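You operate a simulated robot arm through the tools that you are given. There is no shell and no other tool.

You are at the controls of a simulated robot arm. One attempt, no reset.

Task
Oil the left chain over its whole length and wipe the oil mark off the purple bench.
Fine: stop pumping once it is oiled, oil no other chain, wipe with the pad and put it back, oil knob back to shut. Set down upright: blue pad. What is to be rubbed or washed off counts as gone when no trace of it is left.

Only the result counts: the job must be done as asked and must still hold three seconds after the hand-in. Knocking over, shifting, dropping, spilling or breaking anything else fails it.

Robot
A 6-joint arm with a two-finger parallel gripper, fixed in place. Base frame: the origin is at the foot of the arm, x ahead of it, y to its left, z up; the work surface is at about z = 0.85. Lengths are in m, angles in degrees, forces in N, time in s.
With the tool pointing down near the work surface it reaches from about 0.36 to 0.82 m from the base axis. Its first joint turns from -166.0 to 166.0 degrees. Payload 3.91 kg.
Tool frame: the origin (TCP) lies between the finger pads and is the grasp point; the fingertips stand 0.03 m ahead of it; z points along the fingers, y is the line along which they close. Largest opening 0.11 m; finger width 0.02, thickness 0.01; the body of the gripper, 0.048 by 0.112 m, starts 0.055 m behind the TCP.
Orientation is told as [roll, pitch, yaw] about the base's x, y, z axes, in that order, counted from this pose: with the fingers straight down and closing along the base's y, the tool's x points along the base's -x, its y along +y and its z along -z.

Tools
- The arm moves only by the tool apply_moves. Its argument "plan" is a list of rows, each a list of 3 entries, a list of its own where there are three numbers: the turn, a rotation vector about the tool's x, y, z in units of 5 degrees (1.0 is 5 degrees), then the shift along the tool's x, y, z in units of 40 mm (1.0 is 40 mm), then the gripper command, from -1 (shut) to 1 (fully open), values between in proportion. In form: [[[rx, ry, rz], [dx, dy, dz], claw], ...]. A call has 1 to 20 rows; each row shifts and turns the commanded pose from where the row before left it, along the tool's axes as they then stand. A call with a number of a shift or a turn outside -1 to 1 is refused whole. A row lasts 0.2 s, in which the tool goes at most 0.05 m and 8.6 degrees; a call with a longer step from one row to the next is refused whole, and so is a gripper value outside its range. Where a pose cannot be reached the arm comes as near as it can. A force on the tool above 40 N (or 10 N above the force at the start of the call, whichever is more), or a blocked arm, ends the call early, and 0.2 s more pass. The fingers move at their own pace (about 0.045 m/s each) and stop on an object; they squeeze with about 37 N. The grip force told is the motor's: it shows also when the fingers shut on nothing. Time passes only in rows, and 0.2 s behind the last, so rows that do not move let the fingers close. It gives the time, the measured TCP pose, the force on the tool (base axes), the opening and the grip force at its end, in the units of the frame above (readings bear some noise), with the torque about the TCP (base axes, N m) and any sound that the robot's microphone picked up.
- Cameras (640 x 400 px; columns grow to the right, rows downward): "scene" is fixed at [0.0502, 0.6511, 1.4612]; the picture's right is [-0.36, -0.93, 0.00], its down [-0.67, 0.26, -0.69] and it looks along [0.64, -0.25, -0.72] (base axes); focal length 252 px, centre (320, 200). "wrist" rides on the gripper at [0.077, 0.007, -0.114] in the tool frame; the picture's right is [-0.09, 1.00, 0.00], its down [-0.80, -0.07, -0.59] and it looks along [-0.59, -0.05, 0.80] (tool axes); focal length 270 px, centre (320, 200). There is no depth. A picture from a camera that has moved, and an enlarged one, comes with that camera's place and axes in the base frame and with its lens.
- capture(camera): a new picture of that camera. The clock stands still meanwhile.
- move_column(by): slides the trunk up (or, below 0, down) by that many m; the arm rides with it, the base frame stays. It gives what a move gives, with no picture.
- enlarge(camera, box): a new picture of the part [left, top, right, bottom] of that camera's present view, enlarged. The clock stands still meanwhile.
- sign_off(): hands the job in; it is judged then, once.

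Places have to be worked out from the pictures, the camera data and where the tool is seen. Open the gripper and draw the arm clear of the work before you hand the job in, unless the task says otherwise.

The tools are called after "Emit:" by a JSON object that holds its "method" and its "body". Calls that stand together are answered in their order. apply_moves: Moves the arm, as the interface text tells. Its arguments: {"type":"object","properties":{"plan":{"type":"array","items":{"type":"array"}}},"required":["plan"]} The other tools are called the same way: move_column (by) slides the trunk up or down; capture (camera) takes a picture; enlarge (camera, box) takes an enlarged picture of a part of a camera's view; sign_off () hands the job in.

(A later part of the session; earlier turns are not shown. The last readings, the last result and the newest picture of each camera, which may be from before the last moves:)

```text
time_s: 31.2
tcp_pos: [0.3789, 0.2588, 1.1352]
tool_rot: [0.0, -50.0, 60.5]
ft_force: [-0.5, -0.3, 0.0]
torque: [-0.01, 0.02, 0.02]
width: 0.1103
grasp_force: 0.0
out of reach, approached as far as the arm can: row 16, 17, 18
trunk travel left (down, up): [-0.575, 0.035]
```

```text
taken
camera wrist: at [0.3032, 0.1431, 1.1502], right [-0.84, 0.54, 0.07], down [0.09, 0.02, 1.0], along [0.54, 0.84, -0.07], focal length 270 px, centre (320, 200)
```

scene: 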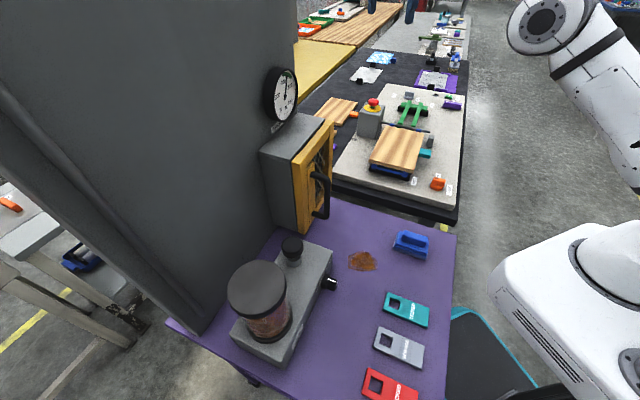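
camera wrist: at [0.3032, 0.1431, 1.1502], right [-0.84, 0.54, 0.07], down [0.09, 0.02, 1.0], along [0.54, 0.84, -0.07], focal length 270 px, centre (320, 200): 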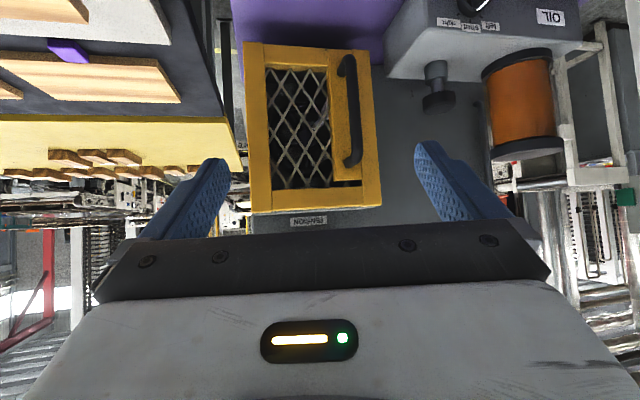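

Emit:
{"method": "enlarge", "body": {"camera": "wrist", "box": [255, 60, 340, 120]}}

Emit:
{"method": "enlarge", "body": {"camera": "wrist", "box": [255, 105, 340, 160]}}

Emit:
{"method": "enlarge", "body": {"camera": "wrist", "box": [255, 145, 340, 200]}}

Emit:
{"method": "enlarge", "body": {"camera": "wrist", "box": [235, 35, 395, 215]}}

```text
6.67 times, centred on (298, 90) of wrist
camera zoom: at [0.3032, 0.1431, 1.1502], right [-0.84, 0.54, 0.07], down [0.09, 0.02, 1.0], along [0.54, 0.84, -0.07], focal length 1802 px, centre (470, 933)
```

zoom: 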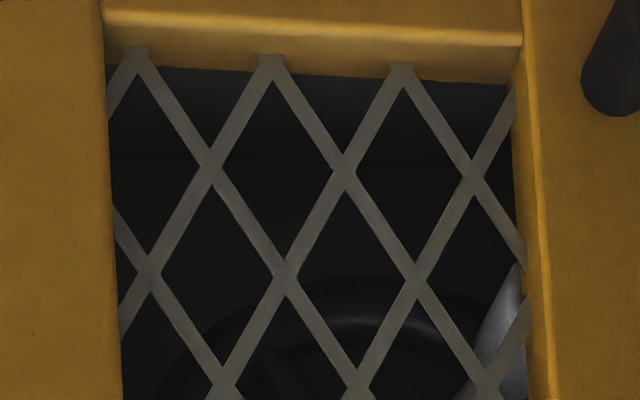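

```text
7.27 times, centred on (298, 132) of wrist
camera zoom: at [0.3032, 0.1431, 1.1502], right [-0.84, 0.54, 0.07], down [0.09, 0.02, 1.0], along [0.54, 0.84, -0.07], focal length 1966 px, centre (484, 691)
```

zoom: 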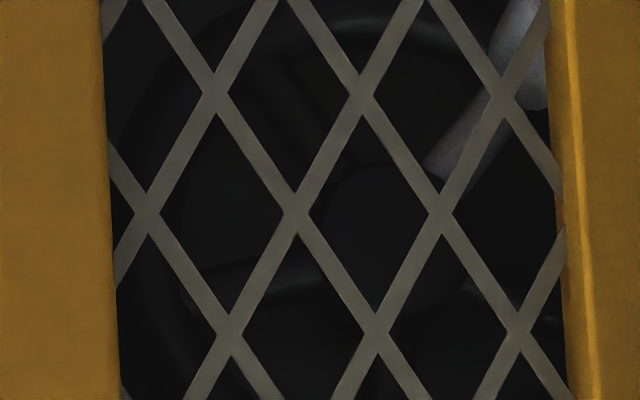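

```text
7.27 times, centred on (298, 172) of wrist
camera zoom: at [0.3032, 0.1431, 1.1502], right [-0.84, 0.54, 0.07], down [0.09, 0.02, 1.0], along [0.54, 0.84, -0.07], focal length 1966 px, centre (484, 400)
```

zoom: 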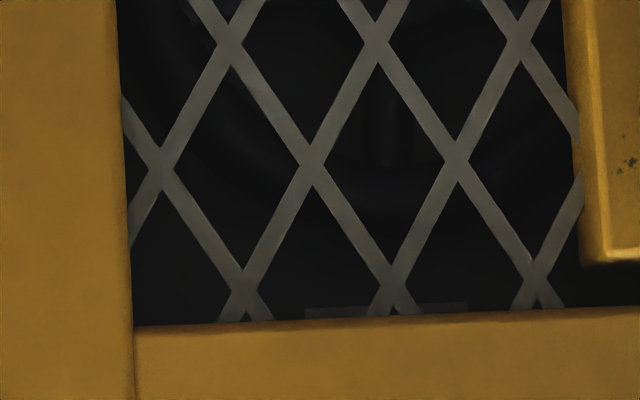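

```text
2.22 times, centred on (315, 125) of wrist
camera zoom: at [0.3032, 0.1431, 1.1502], right [-0.84, 0.54, 0.07], down [0.09, 0.02, 1.0], along [0.54, 0.84, -0.07], focal length 601 px, centre (331, 367)
```

zoom: 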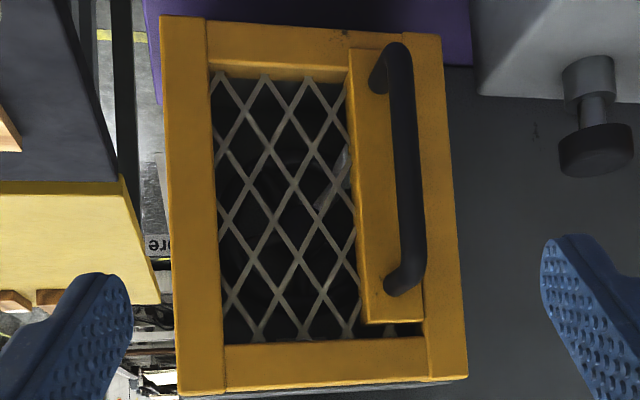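

Emit:
{"method": "enlarge", "body": {"camera": "scene", "box": [320, 40, 480, 220]}}

Emit:
{"method": "enlarge", "body": {"camera": "scene", "box": [320, 0, 480, 110]}}

Emit:
{"method": "enlarge", "body": {"camera": "scene", "box": [0, 160, 160, 360]}}

Emit:
{"method": "enlarge", "body": {"camera": "scene", "box": [500, 0, 640, 120]}}

```text
2.22 times, centred on (400, 130) of scene
camera zoom: at [0.0502, 0.6511, 1.4612], right [-0.36, -0.93, 0.0], down [-0.67, 0.26, -0.69], along [0.64, -0.25, -0.72], focal length 560 px, centre (142, 356)
```

zoom: 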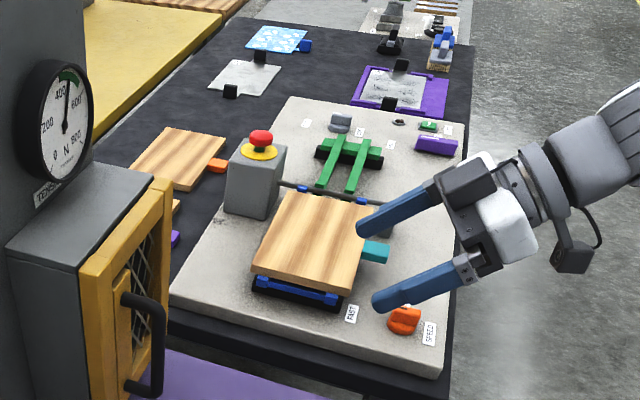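

```text
3.64 times, centred on (400, 55) of scene
camera zoom: at [0.0502, 0.6511, 1.4612], right [-0.36, -0.93, 0.0], down [-0.67, 0.26, -0.69], along [0.64, -0.25, -0.72], focal length 916 px, centre (29, 727)
```

zoom: 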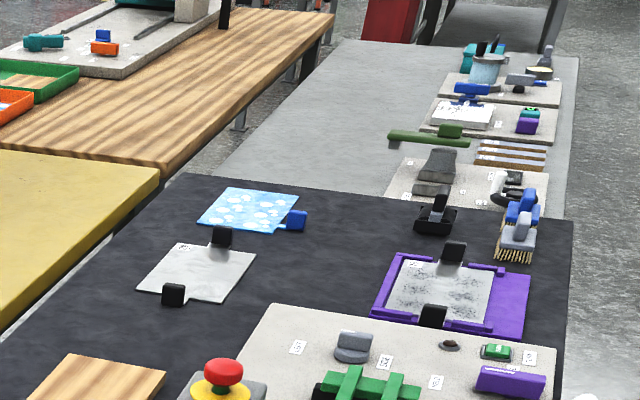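

```text
2.00 times, centred on (80, 260) of scene
camera zoom: at [0.0502, 0.6511, 1.4612], right [-0.36, -0.93, 0.0], down [-0.67, 0.26, -0.69], along [0.64, -0.25, -0.72], focal length 504 px, centre (800, 80)
```

zoom: 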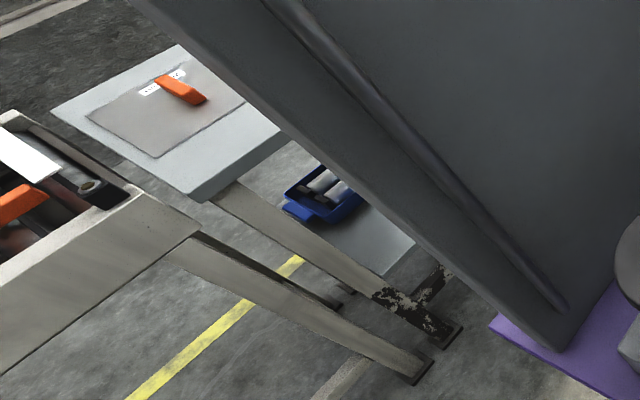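

```text
3.33 times, centred on (570, 60) of scene
camera zoom: at [0.0502, 0.6511, 1.4612], right [-0.36, -0.93, 0.0], down [-0.67, 0.26, -0.69], along [0.64, -0.25, -0.72], focal length 839 px, centre (-513, 667)
```

zoom: 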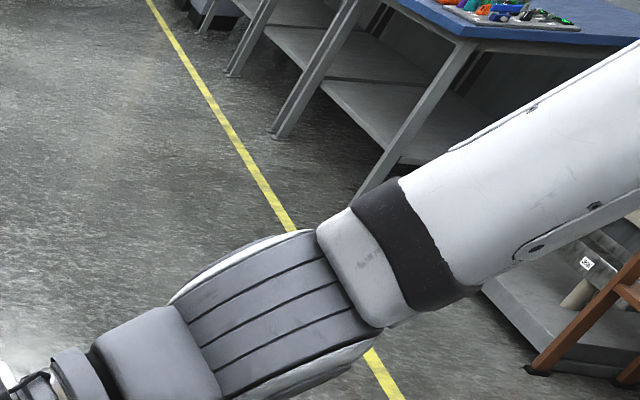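

The door box is just the tensioner. I now swing to the right of the bench to see its front, side and underside, plus the dark teal-edged thing near the base.

Emit:
{"method": "apply_moves", "body": {"plan": [[[0, 0, 0], [0.448, -0.665, -0.694], 1], [[0, 0, 0], [0.448, -0.665, -0.694], 1], [[0, 0, 0], [0.448, -0.665, -0.694], 1], [[0, 0, 0], [0.448, -0.665, -0.694], 1], [[0, 0, 0], [0.448, -0.665, -0.694], 1], [[0, 0, 0], [0.448, -0.665, -0.694], 1], [[0, 0, 0], [0.448, -0.665, -0.694], 1], [[0, 0, 0], [0.448, -0.665, -0.694], 1], [[0, 0, 0], [0.448, -0.665, -0.694], 1], [[0, 0, 0], [0.448, -0.665, -0.694], 1], [[0, 0, 0], [0.448, -0.665, -0.694], 1], [[0, 0, 0], [0.448, -0.665, -0.694], 1], [[0, 1, 0], [0, 0, 0], 1], [[0, 1, 0], [0, 0, 0], 1], [[0, 1, 0], [0, 0, 0], 1], [[0, 1, 0], [0, 0, 0], 1], [[0, 0, -1], [0, 0, 0], 1], [[0, 0, -1], [0, 0, 0], 1], [[0, 0, -1], [0, 0, 0], 1], [[0, 0, -1], [0, 0, 0], 1]]}}

Emit:
{"method": "capture", "body": {"camera": "wrist"}}

```text
time_s: 35.4
tcp_pos: [0.4686, -0.2385, 1.1898]
tool_rot: [-11.2, -27.9, 83.4]
ft_force: [0.3, -0.4, -0.2]
torque: [0.0, 0.01, 0.02]
width: 0.11
grasp_force: 0.0
out of reach, approached as far as the arm can: row 1
trunk travel left (down, up): [-0.575, 0.035]
```

```text
taken
camera wrist: at [0.4244, -0.3544, 1.2509], right [-0.95, 0.28, -0.13], down [0.0, 0.43, 0.9], along [0.31, 0.86, -0.41], focal length 270 px, centre (320, 200)
```

wrist: 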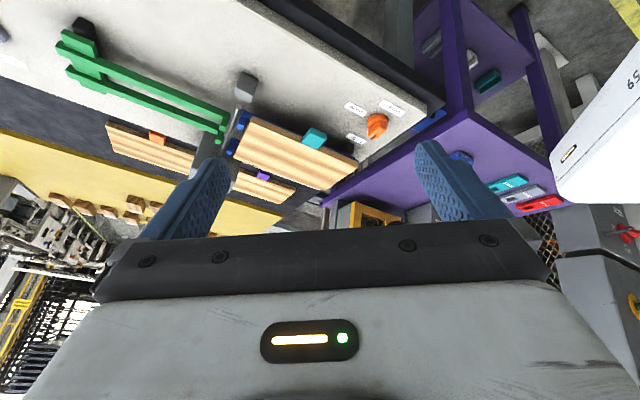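

The bench has a lower shelf with objects on it; I zoom in there.

Emit:
{"method": "enlarge", "body": {"camera": "wrist", "box": [380, 0, 620, 140]}}

Emit:
{"method": "enlarge", "body": {"camera": "wrist", "box": [320, 100, 560, 240]}}

```text
2.67 times, centred on (500, 70) of wrist
camera zoom: at [0.4244, -0.3544, 1.2509], right [-0.95, 0.28, -0.13], down [0.0, 0.43, 0.9], along [0.31, 0.86, -0.41], focal length 721 px, centre (-160, 547)
```

zoom: 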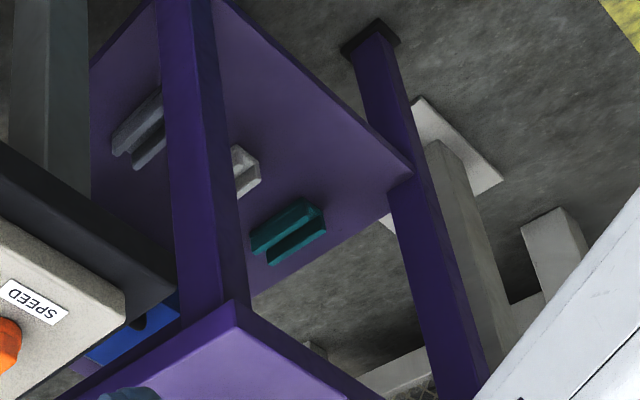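

```text
2.67 times, centred on (440, 170) of wrist
camera zoom: at [0.4244, -0.3544, 1.2509], right [-0.95, 0.28, -0.13], down [0.0, 0.43, 0.9], along [0.31, 0.86, -0.41], focal length 721 px, centre (0, 280)
```

zoom: 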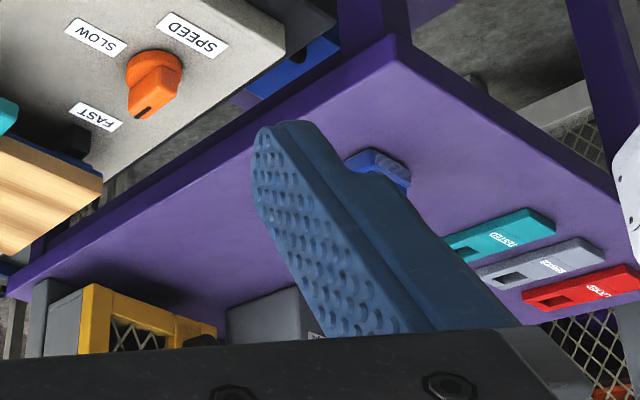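

The shelf only holds spare items. The pipe triangulates to just behind the panel top. I now examine the rod on the panel's left edge from nearer.

Emit:
{"method": "apply_moves", "body": {"plan": [[[0, 0, 0], [-0.93, 0.257, 0.307], 1], [[0, 0, 0], [-0.93, 0.257, 0.307], 1], [[0, 0, 0], [-0.93, 0.257, 0.307], 1], [[0, 0, 0], [-0.93, 0.257, 0.307], 1], [[0, 0, 0], [-0.93, 0.257, 0.307], 1], [[0, 0, 0], [-0.93, 0.257, 0.307], 1], [[0, 0, 0], [-0.93, 0.257, 0.307], 1], [[0, 0, 0], [-0.93, 0.257, 0.307], 1], [[0, 0, 0], [-0.93, 0.257, 0.307], 1], [[0, 0, 0], [-0.93, 0.257, 0.307], 1], [[0, 0, 0], [-0.61, 0.775, 0.353], 1], [[0, 0, 0], [-0.61, 0.775, 0.353], 1], [[0, 0, 0], [-0.61, 0.775, 0.353], 1], [[0, 0, 0], [-0.61, 0.775, 0.353], 1], [[0, 0, 0], [-0.61, 0.775, 0.353], 1], [[0, 0, 0], [-0.61, 0.775, 0.353], 1], [[0, 0, 0], [-0.61, 0.775, 0.353], 1], [[0, 0, 0], [-0.61, 0.775, 0.353], 1]]}}

Emit:
{"method": "capture", "body": {"camera": "wrist"}}

Emit:
{"method": "capture", "body": {"camera": "scene"}}

```text
time_s: 39.2
tcp_pos: [0.2451, 0.4339, 1.19]
tool_rot: [-11.1, -28.0, 83.2]
ft_force: [-0.3, 0.3, 0.4]
torque: [0.01, -0.04, 0.01]
width: 0.1102
grasp_force: 0.0
trunk travel left (down, up): [-0.575, 0.035]
```

```text
taken
camera wrist: at [0.201, 0.3182, 1.2512], right [-0.95, 0.28, -0.13], down [0.0, 0.43, 0.9], along [0.31, 0.86, -0.41], focal length 270 px, centre (320, 200)
```

wrist: 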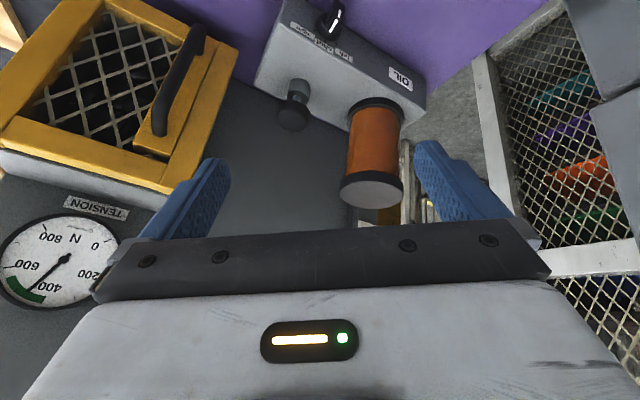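

```text
taken
```

scene: 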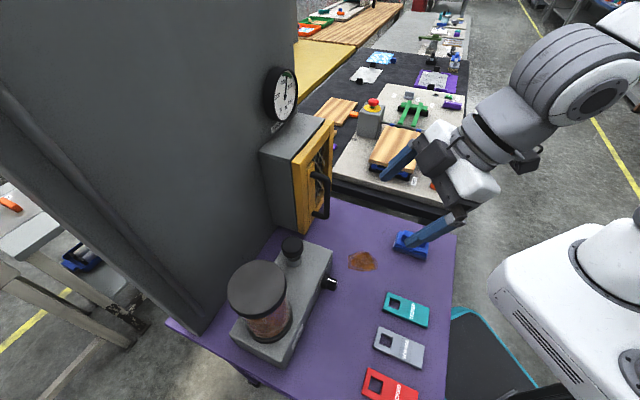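

Emit:
{"method": "enlarge", "body": {"camera": "wrist", "box": [20, 0, 220, 170]}}

Emit:
{"method": "enlarge", "body": {"camera": "wrist", "box": [250, 0, 450, 220]}}

Emit:
{"method": "enlarge", "body": {"camera": "scene", "box": [290, 100, 350, 240]}}

```text
2.35 times, centred on (120, 85) of wrist
camera zoom: at [0.201, 0.3182, 1.2512], right [-0.95, 0.28, -0.13], down [0.0, 0.43, 0.9], along [0.31, 0.86, -0.41], focal length 636 px, centre (791, 471)
```

zoom: 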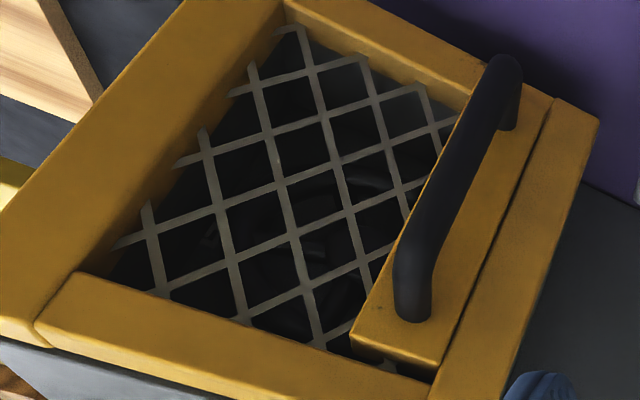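

```text
1.82 times, centred on (350, 110) of wrist
camera zoom: at [0.201, 0.3182, 1.2512], right [-0.95, 0.28, -0.13], down [0.0, 0.43, 0.9], along [0.31, 0.86, -0.41], focal length 491 px, centre (266, 364)
```

zoom: 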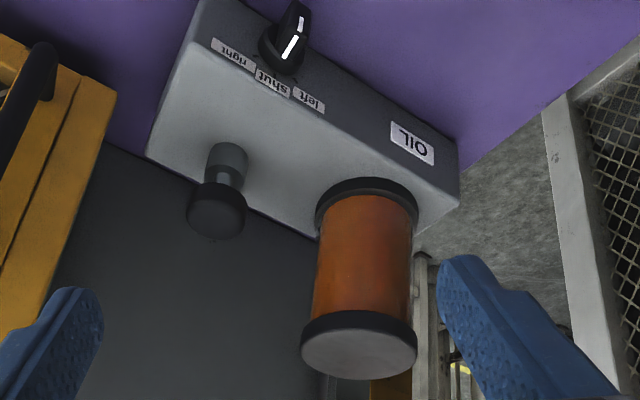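

```text
2.86 times, centred on (320, 170) of scene
camera zoom: at [0.0502, 0.6511, 1.4612], right [-0.36, -0.93, 0.0], down [-0.67, 0.26, -0.69], along [0.64, -0.25, -0.72], focal length 719 px, centre (320, 286)
```

zoom: 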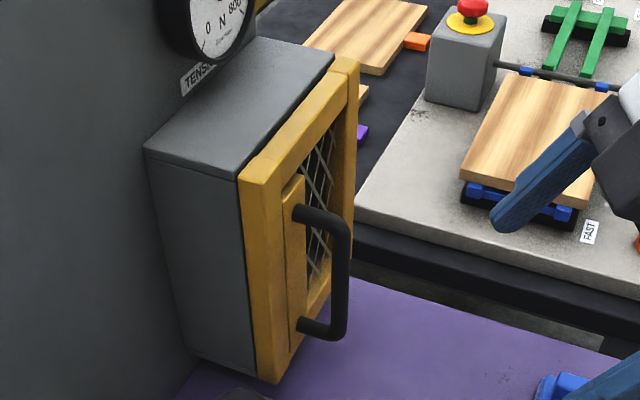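

Emit:
{"method": "enlarge", "body": {"camera": "wrist", "box": [60, 40, 120, 85]}}

Emit:
{"method": "enlarge", "body": {"camera": "wrist", "box": [100, 5, 170, 55]}}

Emit:
{"method": "enlarge", "body": {"camera": "wrist", "box": [90, 50, 160, 150]}}

```text
8.89 times, centred on (90, 62) of wrist
camera zoom: at [0.201, 0.3182, 1.2512], right [-0.95, 0.28, -0.13], down [0.0, 0.43, 0.9], along [0.31, 0.86, -0.41], focal length 2402 px, centre (2364, 1422)
```

zoom: 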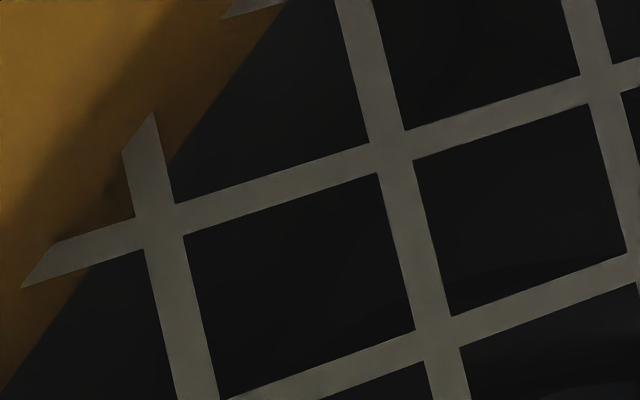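

```text
8.00 times, centred on (135, 30) of wrist
camera zoom: at [0.201, 0.3182, 1.2512], right [-0.95, 0.28, -0.13], down [0.0, 0.43, 0.9], along [0.31, 0.86, -0.41], focal length 2162 px, centre (1800, 1560)
```

zoom: 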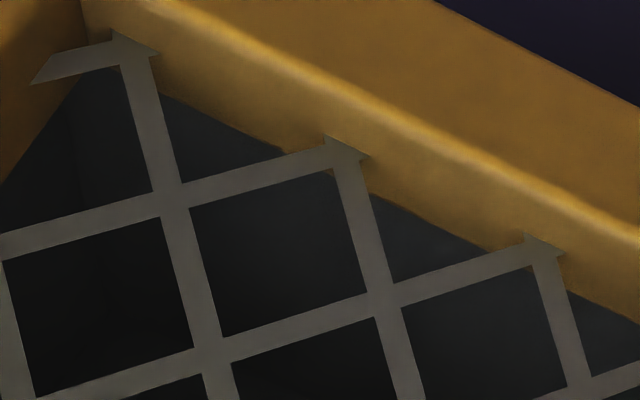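

```text
4.00 times, centred on (125, 100) of wrist
camera zoom: at [0.201, 0.3182, 1.2512], right [-0.95, 0.28, -0.13], down [0.0, 0.43, 0.9], along [0.31, 0.86, -0.41], focal length 1081 px, centre (1100, 600)
```

zoom: 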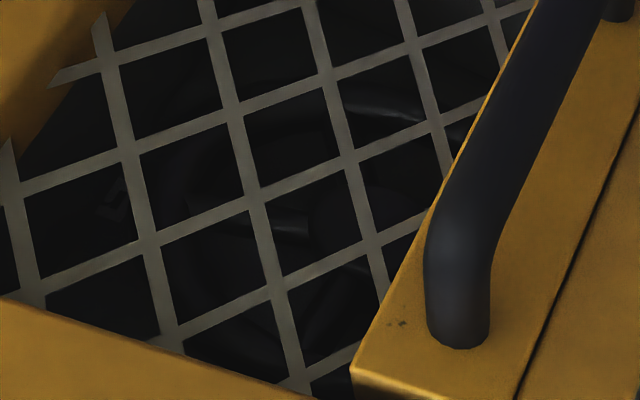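

No chain in the box. The remaining unknown is the chain's location, but the knob and pump must be used anyway; I move in for a close look at the knob and the panel foot.

Emit:
{"method": "apply_moves", "body": {"plan": [[[0.219, 0.041, 0.959], [0, 0, 0], 1], [[0.219, 0.041, 0.959], [0, 0, 0], 1], [[0.219, 0.041, 0.959], [0, 0, 0], 1], [[0.219, 0.041, 0.959], [0, 0, 0], 1], [[0.219, 0.041, 0.959], [0, 0, 0], 1], [[0.219, 0.041, 0.959], [0, 0, 0], 1], [[0.219, 0.041, 0.959], [0, 0, 0], 1], [[0, 0, 0], [0.4, 0, 0.87], 1], [[0, 0, 0], [0.5, 0, 0.87], 1], [[0, 0, 0], [0.5, 0, 0.87], 1], [[0, 0, 0], [0.5, 0.3, 0.87], 1], [[0, 0, 0], [0.5, 0.3, 0.8], 1]]}}

Emit:
{"method": "capture", "body": {"camera": "wrist"}}

```text
time_s: 41.8
tcp_pos: [0.2302, 0.4521, 0.9945]
tool_rot: [0.1, -29.8, 45.0]
ft_force: [-1.1, -0.4, 0.3]
torque: [-0.01, 0.0, -0.01]
width: 0.1102
grasp_force: 0.1
trunk travel left (down, up): [-0.575, 0.035]
```

```text
taken
camera wrist: at [0.1367, 0.3704, 1.0553], right [-0.65, 0.76, 0.04], down [0.33, 0.23, 0.91], along [0.68, 0.61, -0.4], focal length 270 px, centre (320, 200)
```

wrist: 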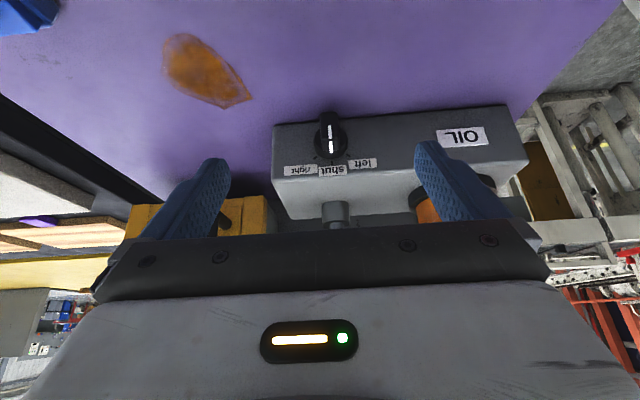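

Emit:
{"method": "enlarge", "body": {"camera": "wrist", "box": [270, 90, 400, 190]}}

Emit:
{"method": "enlarge", "body": {"camera": "wrist", "box": [110, 20, 310, 160]}}

Emit:
{"method": "enlarge", "body": {"camera": "wrist", "box": [400, 80, 640, 240]}}

```text
4.00 times, centred on (335, 140) of wrist
camera zoom: at [0.1367, 0.3704, 1.0553], right [-0.65, 0.76, 0.04], down [0.33, 0.23, 0.91], along [0.68, 0.61, -0.4], focal length 1081 px, centre (260, 440)
```

zoom: 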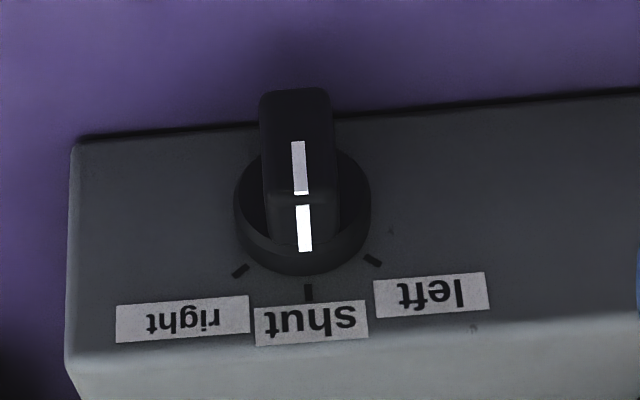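

```text
2.86 times, centred on (210, 90) of wrist
camera zoom: at [0.1367, 0.3704, 1.0553], right [-0.65, 0.76, 0.04], down [0.33, 0.23, 0.91], along [0.68, 0.61, -0.4], focal length 772 px, centre (634, 514)
```

zoom: 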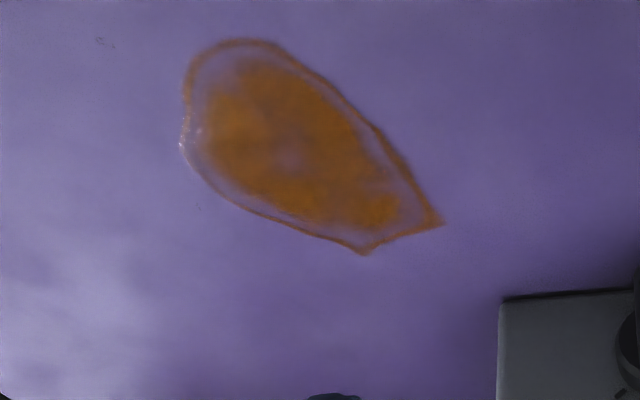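

```text
2.50 times, centred on (520, 160) of wrist
camera zoom: at [0.1367, 0.3704, 1.0553], right [-0.65, 0.76, 0.04], down [0.33, 0.23, 0.91], along [0.68, 0.61, -0.4], focal length 676 px, centre (-180, 300)
```

zoom: 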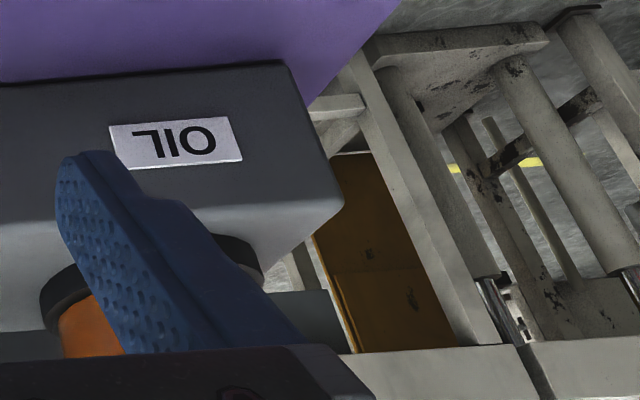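

The knob points to shut, with detents ±45° at left/right; I put its axis at about (0.29, 0.53, 0.892). I move to a pre-grasp in front of the knob, pitched 50°, with the fingers partly closed.

Emit:
{"method": "apply_moves", "body": {"plan": [[[0, -1, 0], [0, 0, 0], -0.1], [[0, -1, 0], [0, 0, 0], -0.1], [[0, -1, 0], [0, 0, 0], -0.1], [[0, -1, 0], [0, 0, 0], -0.1], [[0, 0, 0], [0.39, 0.12, 0.78], -0.1], [[0, 0, 0], [0.39, 0.12, 0.78], -0.1], [[0, 0, 0], [0, 0, 0], -0.1]]}}

Emit:
{"method": "capture", "body": {"camera": "wrist"}}

Emit:
{"method": "capture", "body": {"camera": "scene"}}

```text
time_s: 43.4
tcp_pos: [0.2429, 0.4823, 0.9362]
tool_rot: [-0.6, -49.7, 45.3]
ft_force: [0.3, -0.3, 0.2]
torque: [-0.04, 0.0, 0.02]
width: 0.0493
grasp_force: 0.0
out of reach, approached as far as the arm can: row 6
trunk travel left (down, up): [-0.575, 0.035]
```

```text
taken
camera wrist: at [0.14, 0.3912, 0.9509], right [-0.66, 0.75, 0.06], down [0.09, 0.0, 1.0], along [0.74, 0.66, -0.07], focal length 270 px, centre (320, 200)
```

wrist: 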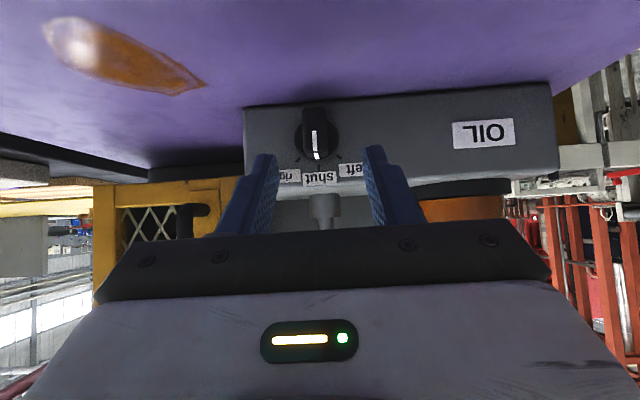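

```text
taken
```

scene: 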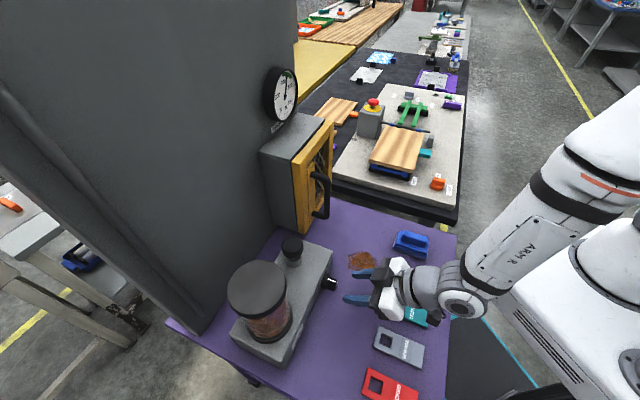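

Tips are centred on the knob. I advance about 6 cm along the fingers to straddle the ridge.

Emit:
{"method": "apply_moves", "body": {"plan": [[[0, 0, 0], [0.06, -0.03, 0.5], -0.1], [[0, 0, 0], [0.06, -0.03, 0.5], -0.1], [[0, 0, 0], [0.03, -0.02, 0.4], -0.1], [[0, 0, 0], [0, 0, 0], -0.1]]}}

Emit:
{"method": "capture", "body": {"camera": "wrist"}}

Emit:
{"method": "enlarge", "body": {"camera": "scene", "box": [280, 230, 440, 330]}}

```text
time_s: 44.4
tcp_pos: [0.2749, 0.5123, 0.8989]
tool_rot: [-0.7, -49.6, 45.4]
ft_force: [0.6, -0.3, 0.2]
torque: [0.03, 0.02, 0.01]
width: 0.0497
grasp_force: 0.1
out of reach, approached as far as the arm can: row 1
trunk travel left (down, up): [-0.575, 0.035]
```

```text
taken
camera wrist: at [0.171, 0.4203, 0.9139], right [-0.66, 0.75, 0.06], down [0.09, 0.0, 1.0], along [0.74, 0.66, -0.07], focal length 270 px, centre (320, 200)
```

wrist: 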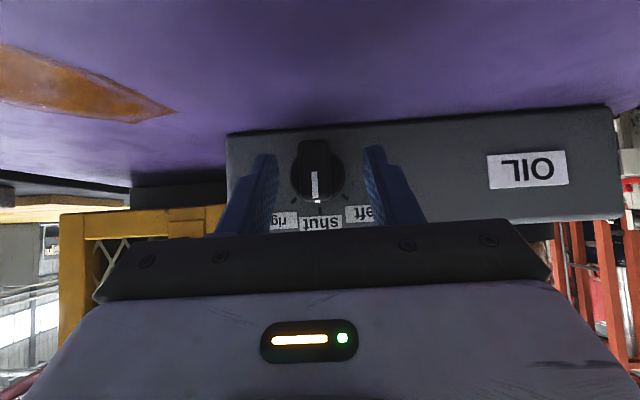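

```text
4.00 times, centred on (360, 280) of scene
camera zoom: at [0.0502, 0.6511, 1.4612], right [-0.36, -0.93, 0.0], down [-0.67, 0.26, -0.69], along [0.64, -0.25, -0.72], focal length 1007 px, centre (160, -120)
```

zoom: 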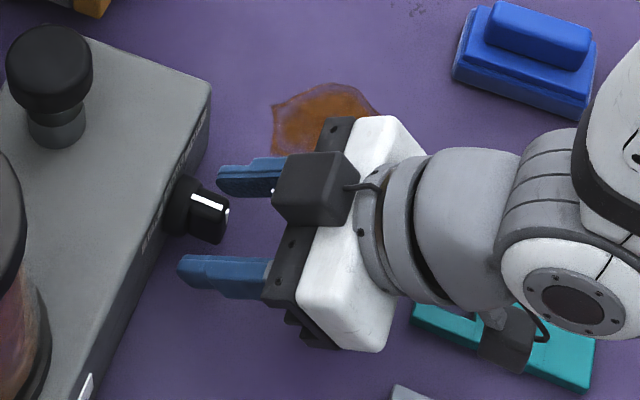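

The fingertips straddle the ridge; I go 1 cm deeper and close gently on it.

Emit:
{"method": "apply_moves", "body": {"plan": [[[0, 0, 0], [0, 0, 0.25], -0.1], [[0, 0, 0], [0, 0, 0], -0.1], [[0, 0, 0], [0, 0, 0], -1], [[0, 0, 0], [0, 0, 0], -1], [[0, 0, 0], [0, 0, 0], -1], [[0, 0, 0], [0, 0, 0], -1]]}}

Emit:
{"method": "enlarge", "body": {"camera": "wrist", "box": [220, 100, 420, 240]}}

Emit:
{"method": "enlarge", "body": {"camera": "scene", "box": [280, 230, 440, 330]}}

```text
time_s: 45.8
tcp_pos: [0.2809, 0.5149, 0.8912]
tool_rot: [-0.5, -49.5, 45.0]
ft_force: [18.3, -19.1, -3.4]
torque: [0.18, -0.35, -0.91]
width: 0.0315
grasp_force: 45.2
trunk travel left (down, up): [-0.575, 0.035]
```

```text
2.86 times, centred on (320, 170) of wrist
camera zoom: at [0.1779, 0.4238, 0.9065], right [-0.66, 0.75, 0.06], down [0.09, 0.0, 1.0], along [0.75, 0.66, -0.07], focal length 772 px, centre (320, 286)
```

zoom: 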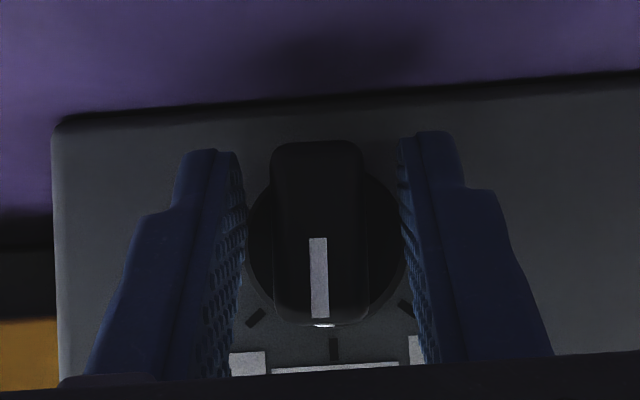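

```text
4.00 times, centred on (360, 280) of scene
camera zoom: at [0.0502, 0.6511, 1.4612], right [-0.36, -0.93, 0.0], down [-0.67, 0.26, -0.69], along [0.64, -0.25, -0.72], focal length 1007 px, centre (160, -120)
```

zoom: 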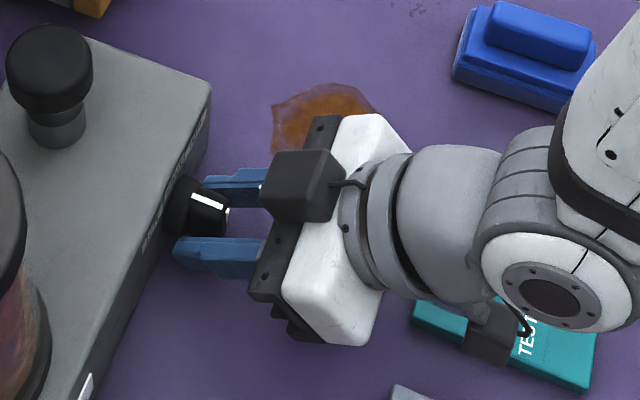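

The fingers landed on the knob's round base (31 mm). I open, back off 10 mm so they catch the narrower ridge, shift slightly right, and close again.

Emit:
{"method": "apply_moves", "body": {"plan": [[[0, 0, 0], [0, 0, 0], -0.1], [[0, 0, 0], [0, 0, 0], -0.1], [[0, 0, 0], [0, -0.04, -0.28], -0.1], [[0, 0, 0], [0, 0, 0], -0.1], [[0, 0, 0], [0, 0, 0], -1], [[0, 0, 0], [0, 0, 0], -1], [[0, 0, 0], [0, 0, 0], -1], [[0, 0, 0], [0, 0, 0], -1], [[0, 0, 0], [0, 0, 0], -1]]}}

Emit:
{"method": "enlarge", "body": {"camera": "wrist", "box": [220, 100, 420, 240]}}

```text
time_s: 47.8
tcp_pos: [0.2763, 0.5086, 0.8996]
tool_rot: [-0.5, -49.6, 45.0]
ft_force: [20.9, -21.1, 4.3]
torque: [-0.14, -0.46, -0.15]
width: 0.0181
grasp_force: 45.1
trunk travel left (down, up): [-0.575, 0.035]
```

```text
2.86 times, centred on (320, 170) of wrist
camera zoom: at [0.1724, 0.4181, 0.9153], right [-0.66, 0.75, 0.06], down [0.09, 0.0, 1.0], along [0.75, 0.66, -0.07], focal length 772 px, centre (320, 286)
```

zoom: 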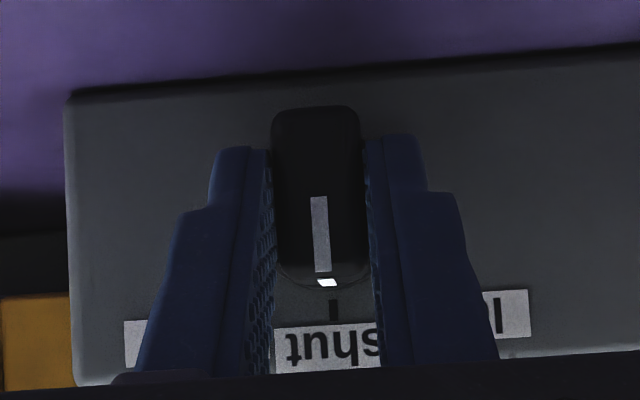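

The ridge is gripped (18 mm). A sideways load of 30 N shows a small offset, so I relieve it by 2 mm to the right.

Emit:
{"method": "apply_moves", "body": {"plan": [[[0, 0, 0], [0, -0.05, 0], -1], [[0, 0, 0], [0, 0, 0], -1]]}}

```text
time_s: 48.4
tcp_pos: [0.2759, 0.5095, 0.9006]
tool_rot: [-0.6, -49.5, 45.3]
ft_force: [11.9, -20.5, -8.7]
torque: [0.62, -0.99, -0.08]
width: 0.018
grasp_force: 44.7
out of reach, approached as far as the arm can: row 1
trunk travel left (down, up): [-0.575, 0.035]
```

I try the first 15° of the turn toward left and watch forces.

Emit:
{"method": "apply_moves", "body": {"plan": [[[0.643, 0, -0.766], [0, 0.02, 0], -1], [[0.643, 0, -0.766], [0, 0.02, 0], -1], [[0.643, 0, -0.766], [0, 0.02, 0], -1]]}}

Emit:
{"method": "enlarge", "body": {"camera": "wrist", "box": [220, 100, 420, 240]}}

```text
time_s: 49.2
tcp_pos: [0.2729, 0.5119, 0.8992]
tool_rot: [-22.4, -47.4, 62.0]
ft_force: [1.8, -19.5, -17.0]
torque: [0.23, -0.39, -0.29]
width: 0.0181
grasp_force: 44.9
trunk travel left (down, up): [-0.575, 0.035]
```

```text
2.86 times, centred on (320, 170) of wrist
camera zoom: at [0.1682, 0.4222, 0.9126], right [-0.65, 0.73, -0.19], down [-0.09, 0.18, 0.98], along [0.75, 0.66, -0.05], focal length 772 px, centre (320, 286)
```

zoom: 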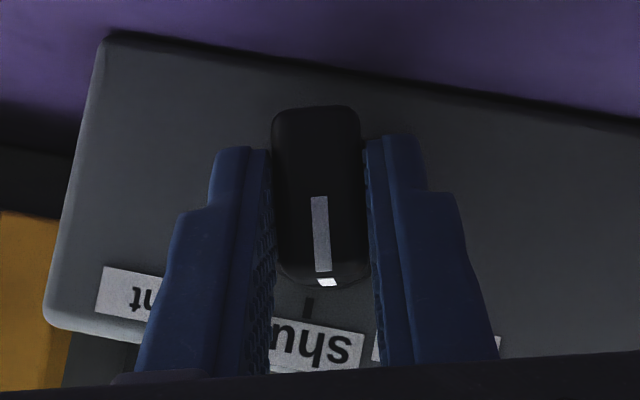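

The knob turns with the hand, toward "left". I continue the remaining 30°.

Emit:
{"method": "apply_moves", "body": {"plan": [[[0.643, 0, -0.766], [0, 0.02, 0], -1], [[0.643, 0, -0.766], [0, 0.02, 0], -1], [[0.643, 0, -0.766], [0, 0.02, 0], -1], [[0.643, 0, -0.766], [0, 0.02, 0], -1], [[0.643, 0, -0.766], [0, 0.02, 0], -1], [[0.643, 0, -0.766], [0, 0.02, 0], -1]]}}

Emit:
{"method": "enlarge", "body": {"camera": "wrist", "box": [220, 100, 420, 240]}}

Emit:
{"method": "capture", "body": {"camera": "scene"}}

```text
time_s: 50.6
tcp_pos: [0.2702, 0.5158, 0.8951]
tool_rot: [-56.8, -32.4, 84.9]
ft_force: [-14.9, -13.7, -31.0]
torque: [-0.04, 0.42, -0.47]
width: 0.0181
grasp_force: 45.1
trunk travel left (down, up): [-0.575, 0.035]
```

```text
2.86 times, centred on (320, 170) of wrist
camera zoom: at [0.1605, 0.4299, 0.9029], right [-0.5, 0.57, -0.66], down [-0.42, 0.51, 0.75], along [0.76, 0.65, -0.02], focal length 772 px, centre (320, 286)
```

zoom: 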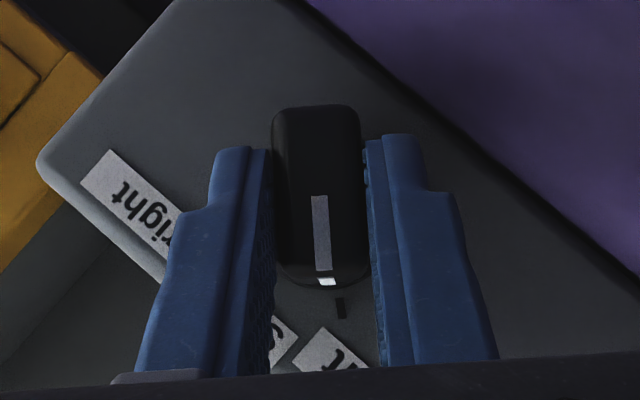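

```text
taken
```

scene: 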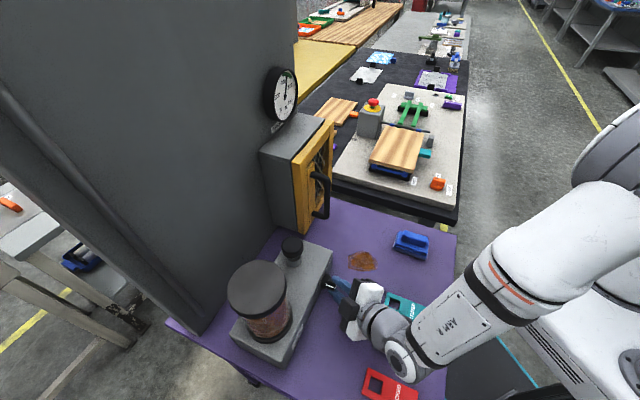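

The mark is almost at the left tick, about 4° short; I turn a little more.

Emit:
{"method": "apply_moves", "body": {"plan": [[[0.51, 0, -0.61], [0, 0.02, 0], -1], [[0, 0, 0], [0, 0, 0], -1]]}}

Emit:
{"method": "enlarge", "body": {"camera": "wrist", "box": [270, 110, 370, 190]}}

```text
time_s: 51.2
tcp_pos: [0.2686, 0.517, 0.8956]
tool_rot: [-60.3, -29.8, 86.7]
ft_force: [-16.3, -14.4, -35.0]
torque: [-0.38, 0.88, -0.85]
width: 0.0179
grasp_force: 44.7
trunk travel left (down, up): [-0.575, 0.035]
```

```text
5.00 times, centred on (320, 150) of wrist
camera zoom: at [0.1598, 0.4307, 0.9012], right [-0.46, 0.53, -0.71], down [-0.45, 0.54, 0.71], along [0.76, 0.65, -0.01], focal length 1351 px, centre (320, 450)
```

zoom: 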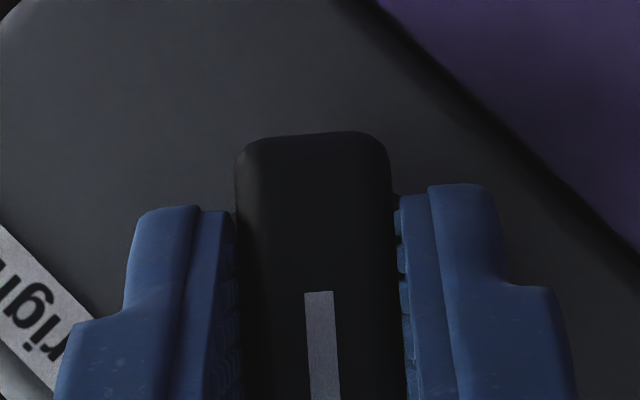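

Emit:
{"method": "enlarge", "body": {"camera": "wrist", "box": [220, 100, 420, 240]}}

Emit:
{"method": "apply_moves", "body": {"plan": [[[0, 0, 0], [0, 0, 0], 0], [[0, 0, 0], [0, 0, 0], 0], [[0, 0, 0], [0, 0, -0.5], 0], [[0, 0, 0], [0, 0, -0.7], 0]]}}

Emit:
{"method": "enlarge", "body": {"camera": "wrist", "box": [220, 100, 420, 240]}}

```text
2.86 times, centred on (320, 170) of wrist
camera zoom: at [0.1598, 0.4307, 0.9012], right [-0.46, 0.53, -0.71], down [-0.45, 0.54, 0.71], along [0.76, 0.65, -0.01], focal length 772 px, centre (320, 286)
```

zoom: 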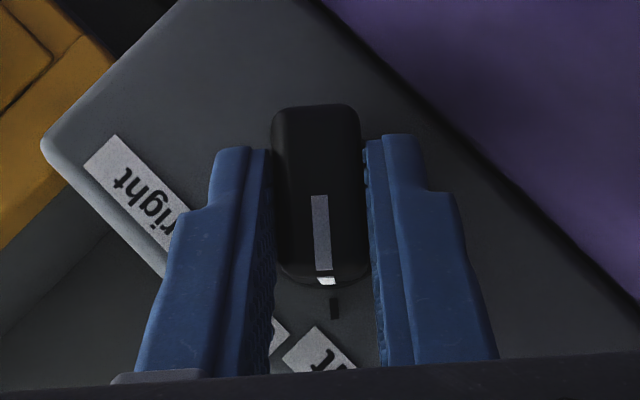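

```text
time_s: 52.2
tcp_pos: [0.2269, 0.5076, 0.9189]
tool_rot: [-60.5, -30.2, 86.8]
ft_force: [0.0, -0.4, 0.2]
torque: [0.01, -0.01, 0.01]
width: 0.0549
grasp_force: 0.0
trunk travel left (down, up): [-0.575, 0.035]
```

```text
2.86 times, centred on (320, 170) of wrist
camera zoom: at [0.1182, 0.4219, 0.9237], right [-0.46, 0.54, -0.71], down [-0.45, 0.54, 0.71], along [0.76, 0.65, 0.0], focal length 772 px, centre (320, 286)
```

zoom: 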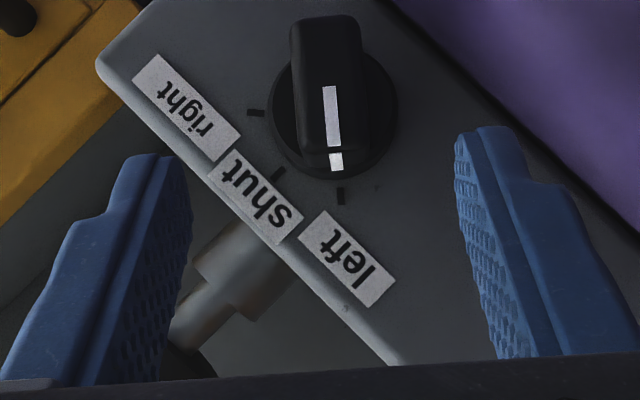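

The knob sits on the "left" tick. I now lift, turn the tool straight down with fingers closed, ready to press the pump plunger at about (0.364, 0.598).

Emit:
{"method": "apply_moves", "body": {"plan": [[[0, 0, 0], [-0.504, -0.76, -0.419], -1], [[0, 0, 0], [-0.504, -0.76, -0.419], -1], [[0, 0, 0], [-0.504, -0.76, -0.419], -1], [[0, 0, 0], [-0.504, -0.76, -0.419], -1], [[-0.651, 0.666, 0.303], [0, 0, 0], -1], [[-0.651, 0.666, 0.303], [0, 0, 0], -1], [[-0.651, 0.666, 0.303], [0, 0, 0], -1], [[-0.651, 0.666, 0.303], [0, 0, 0], -1], [[-0.651, 0.666, 0.303], [0, 0, 0], -1], [[-0.651, 0.666, 0.303], [0, 0, 0], -1], [[-0.651, 0.666, 0.303], [0, 0, 0], -1], [[-0.651, 0.666, 0.303], [0, 0, 0], -1], [[-0.651, 0.666, 0.303], [0, 0, 0], -1], [[-0.651, 0.666, 0.303], [0, 0, 0], -1], [[-0.651, 0.666, 0.303], [0, 0, 0], -1], [[-0.651, 0.666, 0.303], [0, 0, 0], -1], [[-0.651, 0.666, 0.303], [0, 0, 0], -1], [[-0.651, 0.666, 0.303], [0, 0, 0], -1]]}}

Emit:
{"method": "capture", "body": {"camera": "wrist"}}

Emit:
{"method": "capture", "body": {"camera": "scene"}}

```text
time_s: 56.0
tcp_pos: [0.2304, 0.5067, 1.0785]
tool_rot: [-0.1, 0.1, 45.0]
ft_force: [0.4, -0.6, -0.3]
torque: [0.01, 0.0, -0.04]
width: 0.0
grasp_force: 37.1
trunk travel left (down, up): [-0.575, 0.035]
```

```text
taken
camera wrist: at [0.1697, 0.4573, 1.193], right [-0.64, 0.77, 0.0], down [0.61, 0.52, 0.59], along [0.46, 0.38, -0.8], focal length 270 px, centre (320, 200)
```

wrist: 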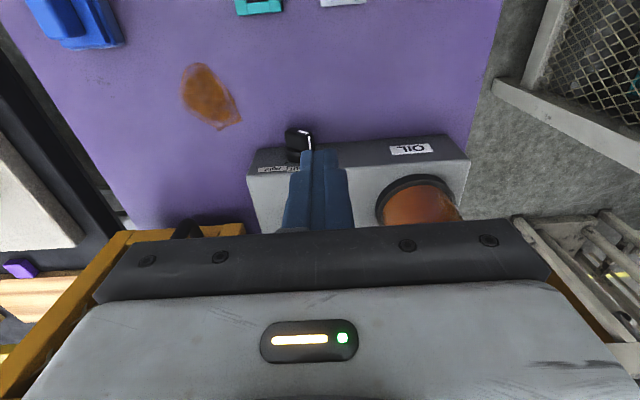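

```text
taken
```

scene: 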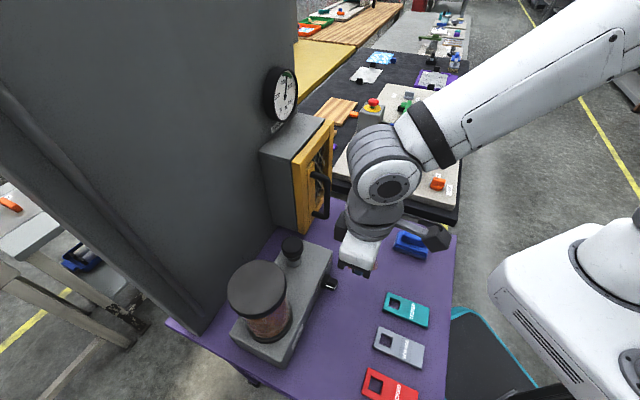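

Tool is vertical. I move horizontally over the plunger cap, fingertips about 6 cm above it, and verify.

Emit:
{"method": "apply_moves", "body": {"plan": [[[0, 0, 0], [-0.993, -0.188, 0], -1], [[0, 0, 0], [-0.993, -0.188, 0], -1], [[0, 0, 0], [-0.993, -0.188, 0], -1], [[0, 0, 0], [-0.993, -0.188, 0], -1], [[0, 0, 0], [0, 0, 0], -1]]}}

Emit:
{"method": "enlarge", "body": {"camera": "scene", "box": [220, 180, 380, 300]}}

Emit:
{"method": "enlarge", "body": {"camera": "wrist", "box": [220, 60, 460, 240]}}

```text
time_s: 57.2
tcp_pos: [0.3644, 0.598, 1.0805]
tool_rot: [-0.2, 0.0, 45.1]
ft_force: [0.0, 0.0, -0.1]
torque: [-0.02, -0.01, 0.0]
width: 0.0001
grasp_force: 36.6
trunk travel left (down, up): [-0.575, 0.035]
```

```text
3.33 times, centred on (300, 240) of scene
camera zoom: at [0.0502, 0.6511, 1.4612], right [-0.36, -0.93, 0.0], down [-0.67, 0.26, -0.69], along [0.64, -0.25, -0.72], focal length 839 px, centre (387, 67)
```

zoom: 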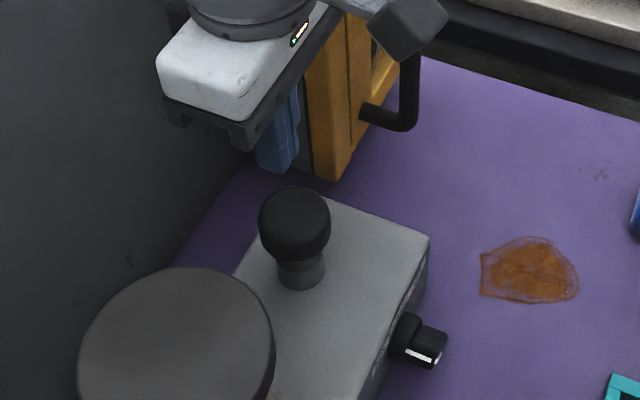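

```text
2.22 times, centred on (340, 150) of wrist
camera zoom: at [0.3033, 0.548, 1.1942], right [-0.64, 0.77, 0.0], down [0.61, 0.52, 0.6], along [0.46, 0.38, -0.8], focal length 601 px, centre (276, 311)
```

zoom: 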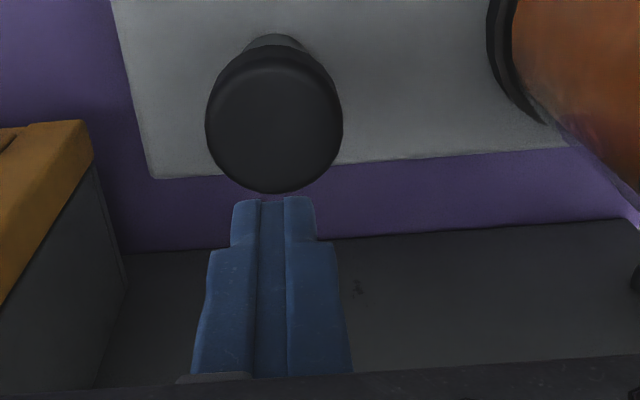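

The cap is centred at about (0.361, 0.593), top z ≈ 0.985. I shift 5 mm and lower until contact, slowly.

Emit:
{"method": "apply_moves", "body": {"plan": [[[0, 0, 0], [0.14, 0, 0.5], -1], [[0, 0, 0], [0, 0, 0.5], -1], [[0, 0, 0], [0, 0, 0.25], -1], [[0, 0, 0], [0, 0, 0.25], -1], [[0, 0, 0], [0, 0, 0.15], -1]]}}

Emit:
{"method": "enlarge", "body": {"camera": "scene", "box": [220, 180, 380, 300]}}

Emit:
{"method": "enlarge", "body": {"camera": "wrist", "box": [220, 60, 460, 240]}}

```text
time_s: 58.4
tcp_pos: [0.3591, 0.5942, 1.0135]
tool_rot: [-0.3, -0.1, 45.1]
ft_force: [-1.2, 0.4, 4.3]
torque: [0.02, -0.02, -0.05]
width: 0.0
grasp_force: 36.3
trunk travel left (down, up): [-0.575, 0.035]
```

```text
3.33 times, centred on (300, 240) of scene
camera zoom: at [0.0502, 0.6511, 1.4612], right [-0.36, -0.93, 0.0], down [-0.67, 0.26, -0.69], along [0.64, -0.25, -0.72], focal length 839 px, centre (387, 67)
```

zoom: 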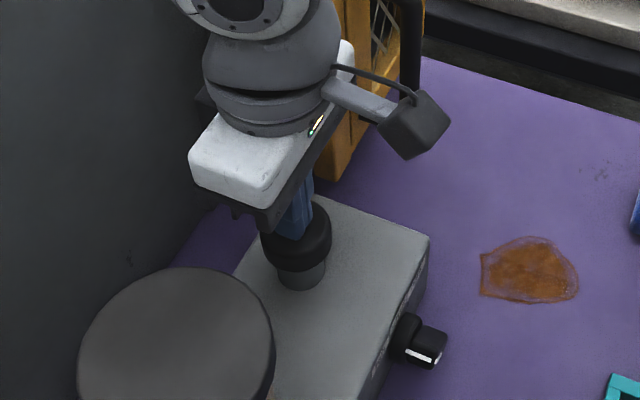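

```text
2.22 times, centred on (340, 150) of wrist
camera zoom: at [0.2981, 0.5454, 1.1278], right [-0.64, 0.77, 0.0], down [0.61, 0.52, 0.6], along [0.46, 0.38, -0.8], focal length 601 px, centre (276, 311)
```

zoom: 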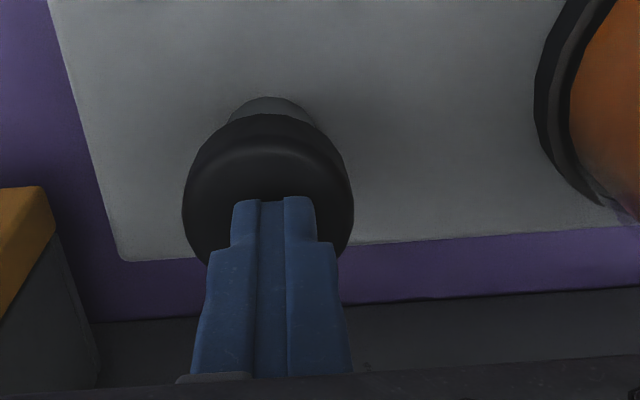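

Contact (4 N), well centred. I press one full stroke gently and listen.

Emit:
{"method": "apply_moves", "body": {"plan": [[[0, 0, 0], [0, 0, 0.2], -1], [[0, 0, 0], [0, 0, 0.2], -1], [[0, 0, 0], [0, 0, 0.2], -1]]}}

Emit:
{"method": "enlarge", "body": {"camera": "scene", "box": [220, 180, 380, 300]}}

```text
time_s: 59.1
tcp_pos: [0.3596, 0.5965, 1.0055]
tool_rot: [0.0, -0.9, 45.2]
ft_force: [-4.5, -7.0, 19.6]
torque: [-0.24, 0.1, -0.06]
width: 0.0001
grasp_force: 37.2
trunk travel left (down, up): [-0.575, 0.035]
stopped in row 3: the force on the tool passed its limit at 46 N (the readings are from after the stop); the commanded pose is now the measured one
```

```text
3.33 times, centred on (300, 240) of scene
camera zoom: at [0.0502, 0.6511, 1.4612], right [-0.36, -0.93, 0.0], down [-0.67, 0.26, -0.69], along [0.64, -0.25, -0.72], focal length 839 px, centre (387, 67)
```

zoom: 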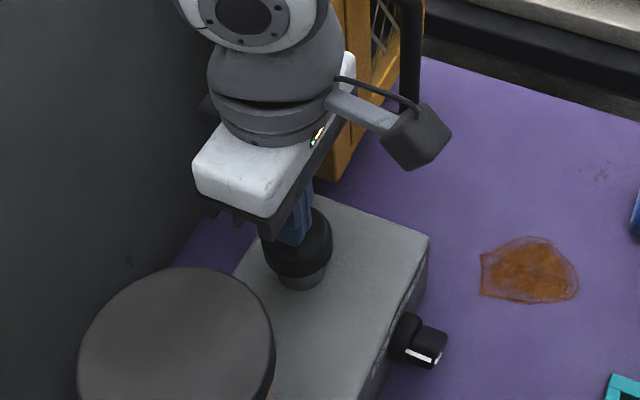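

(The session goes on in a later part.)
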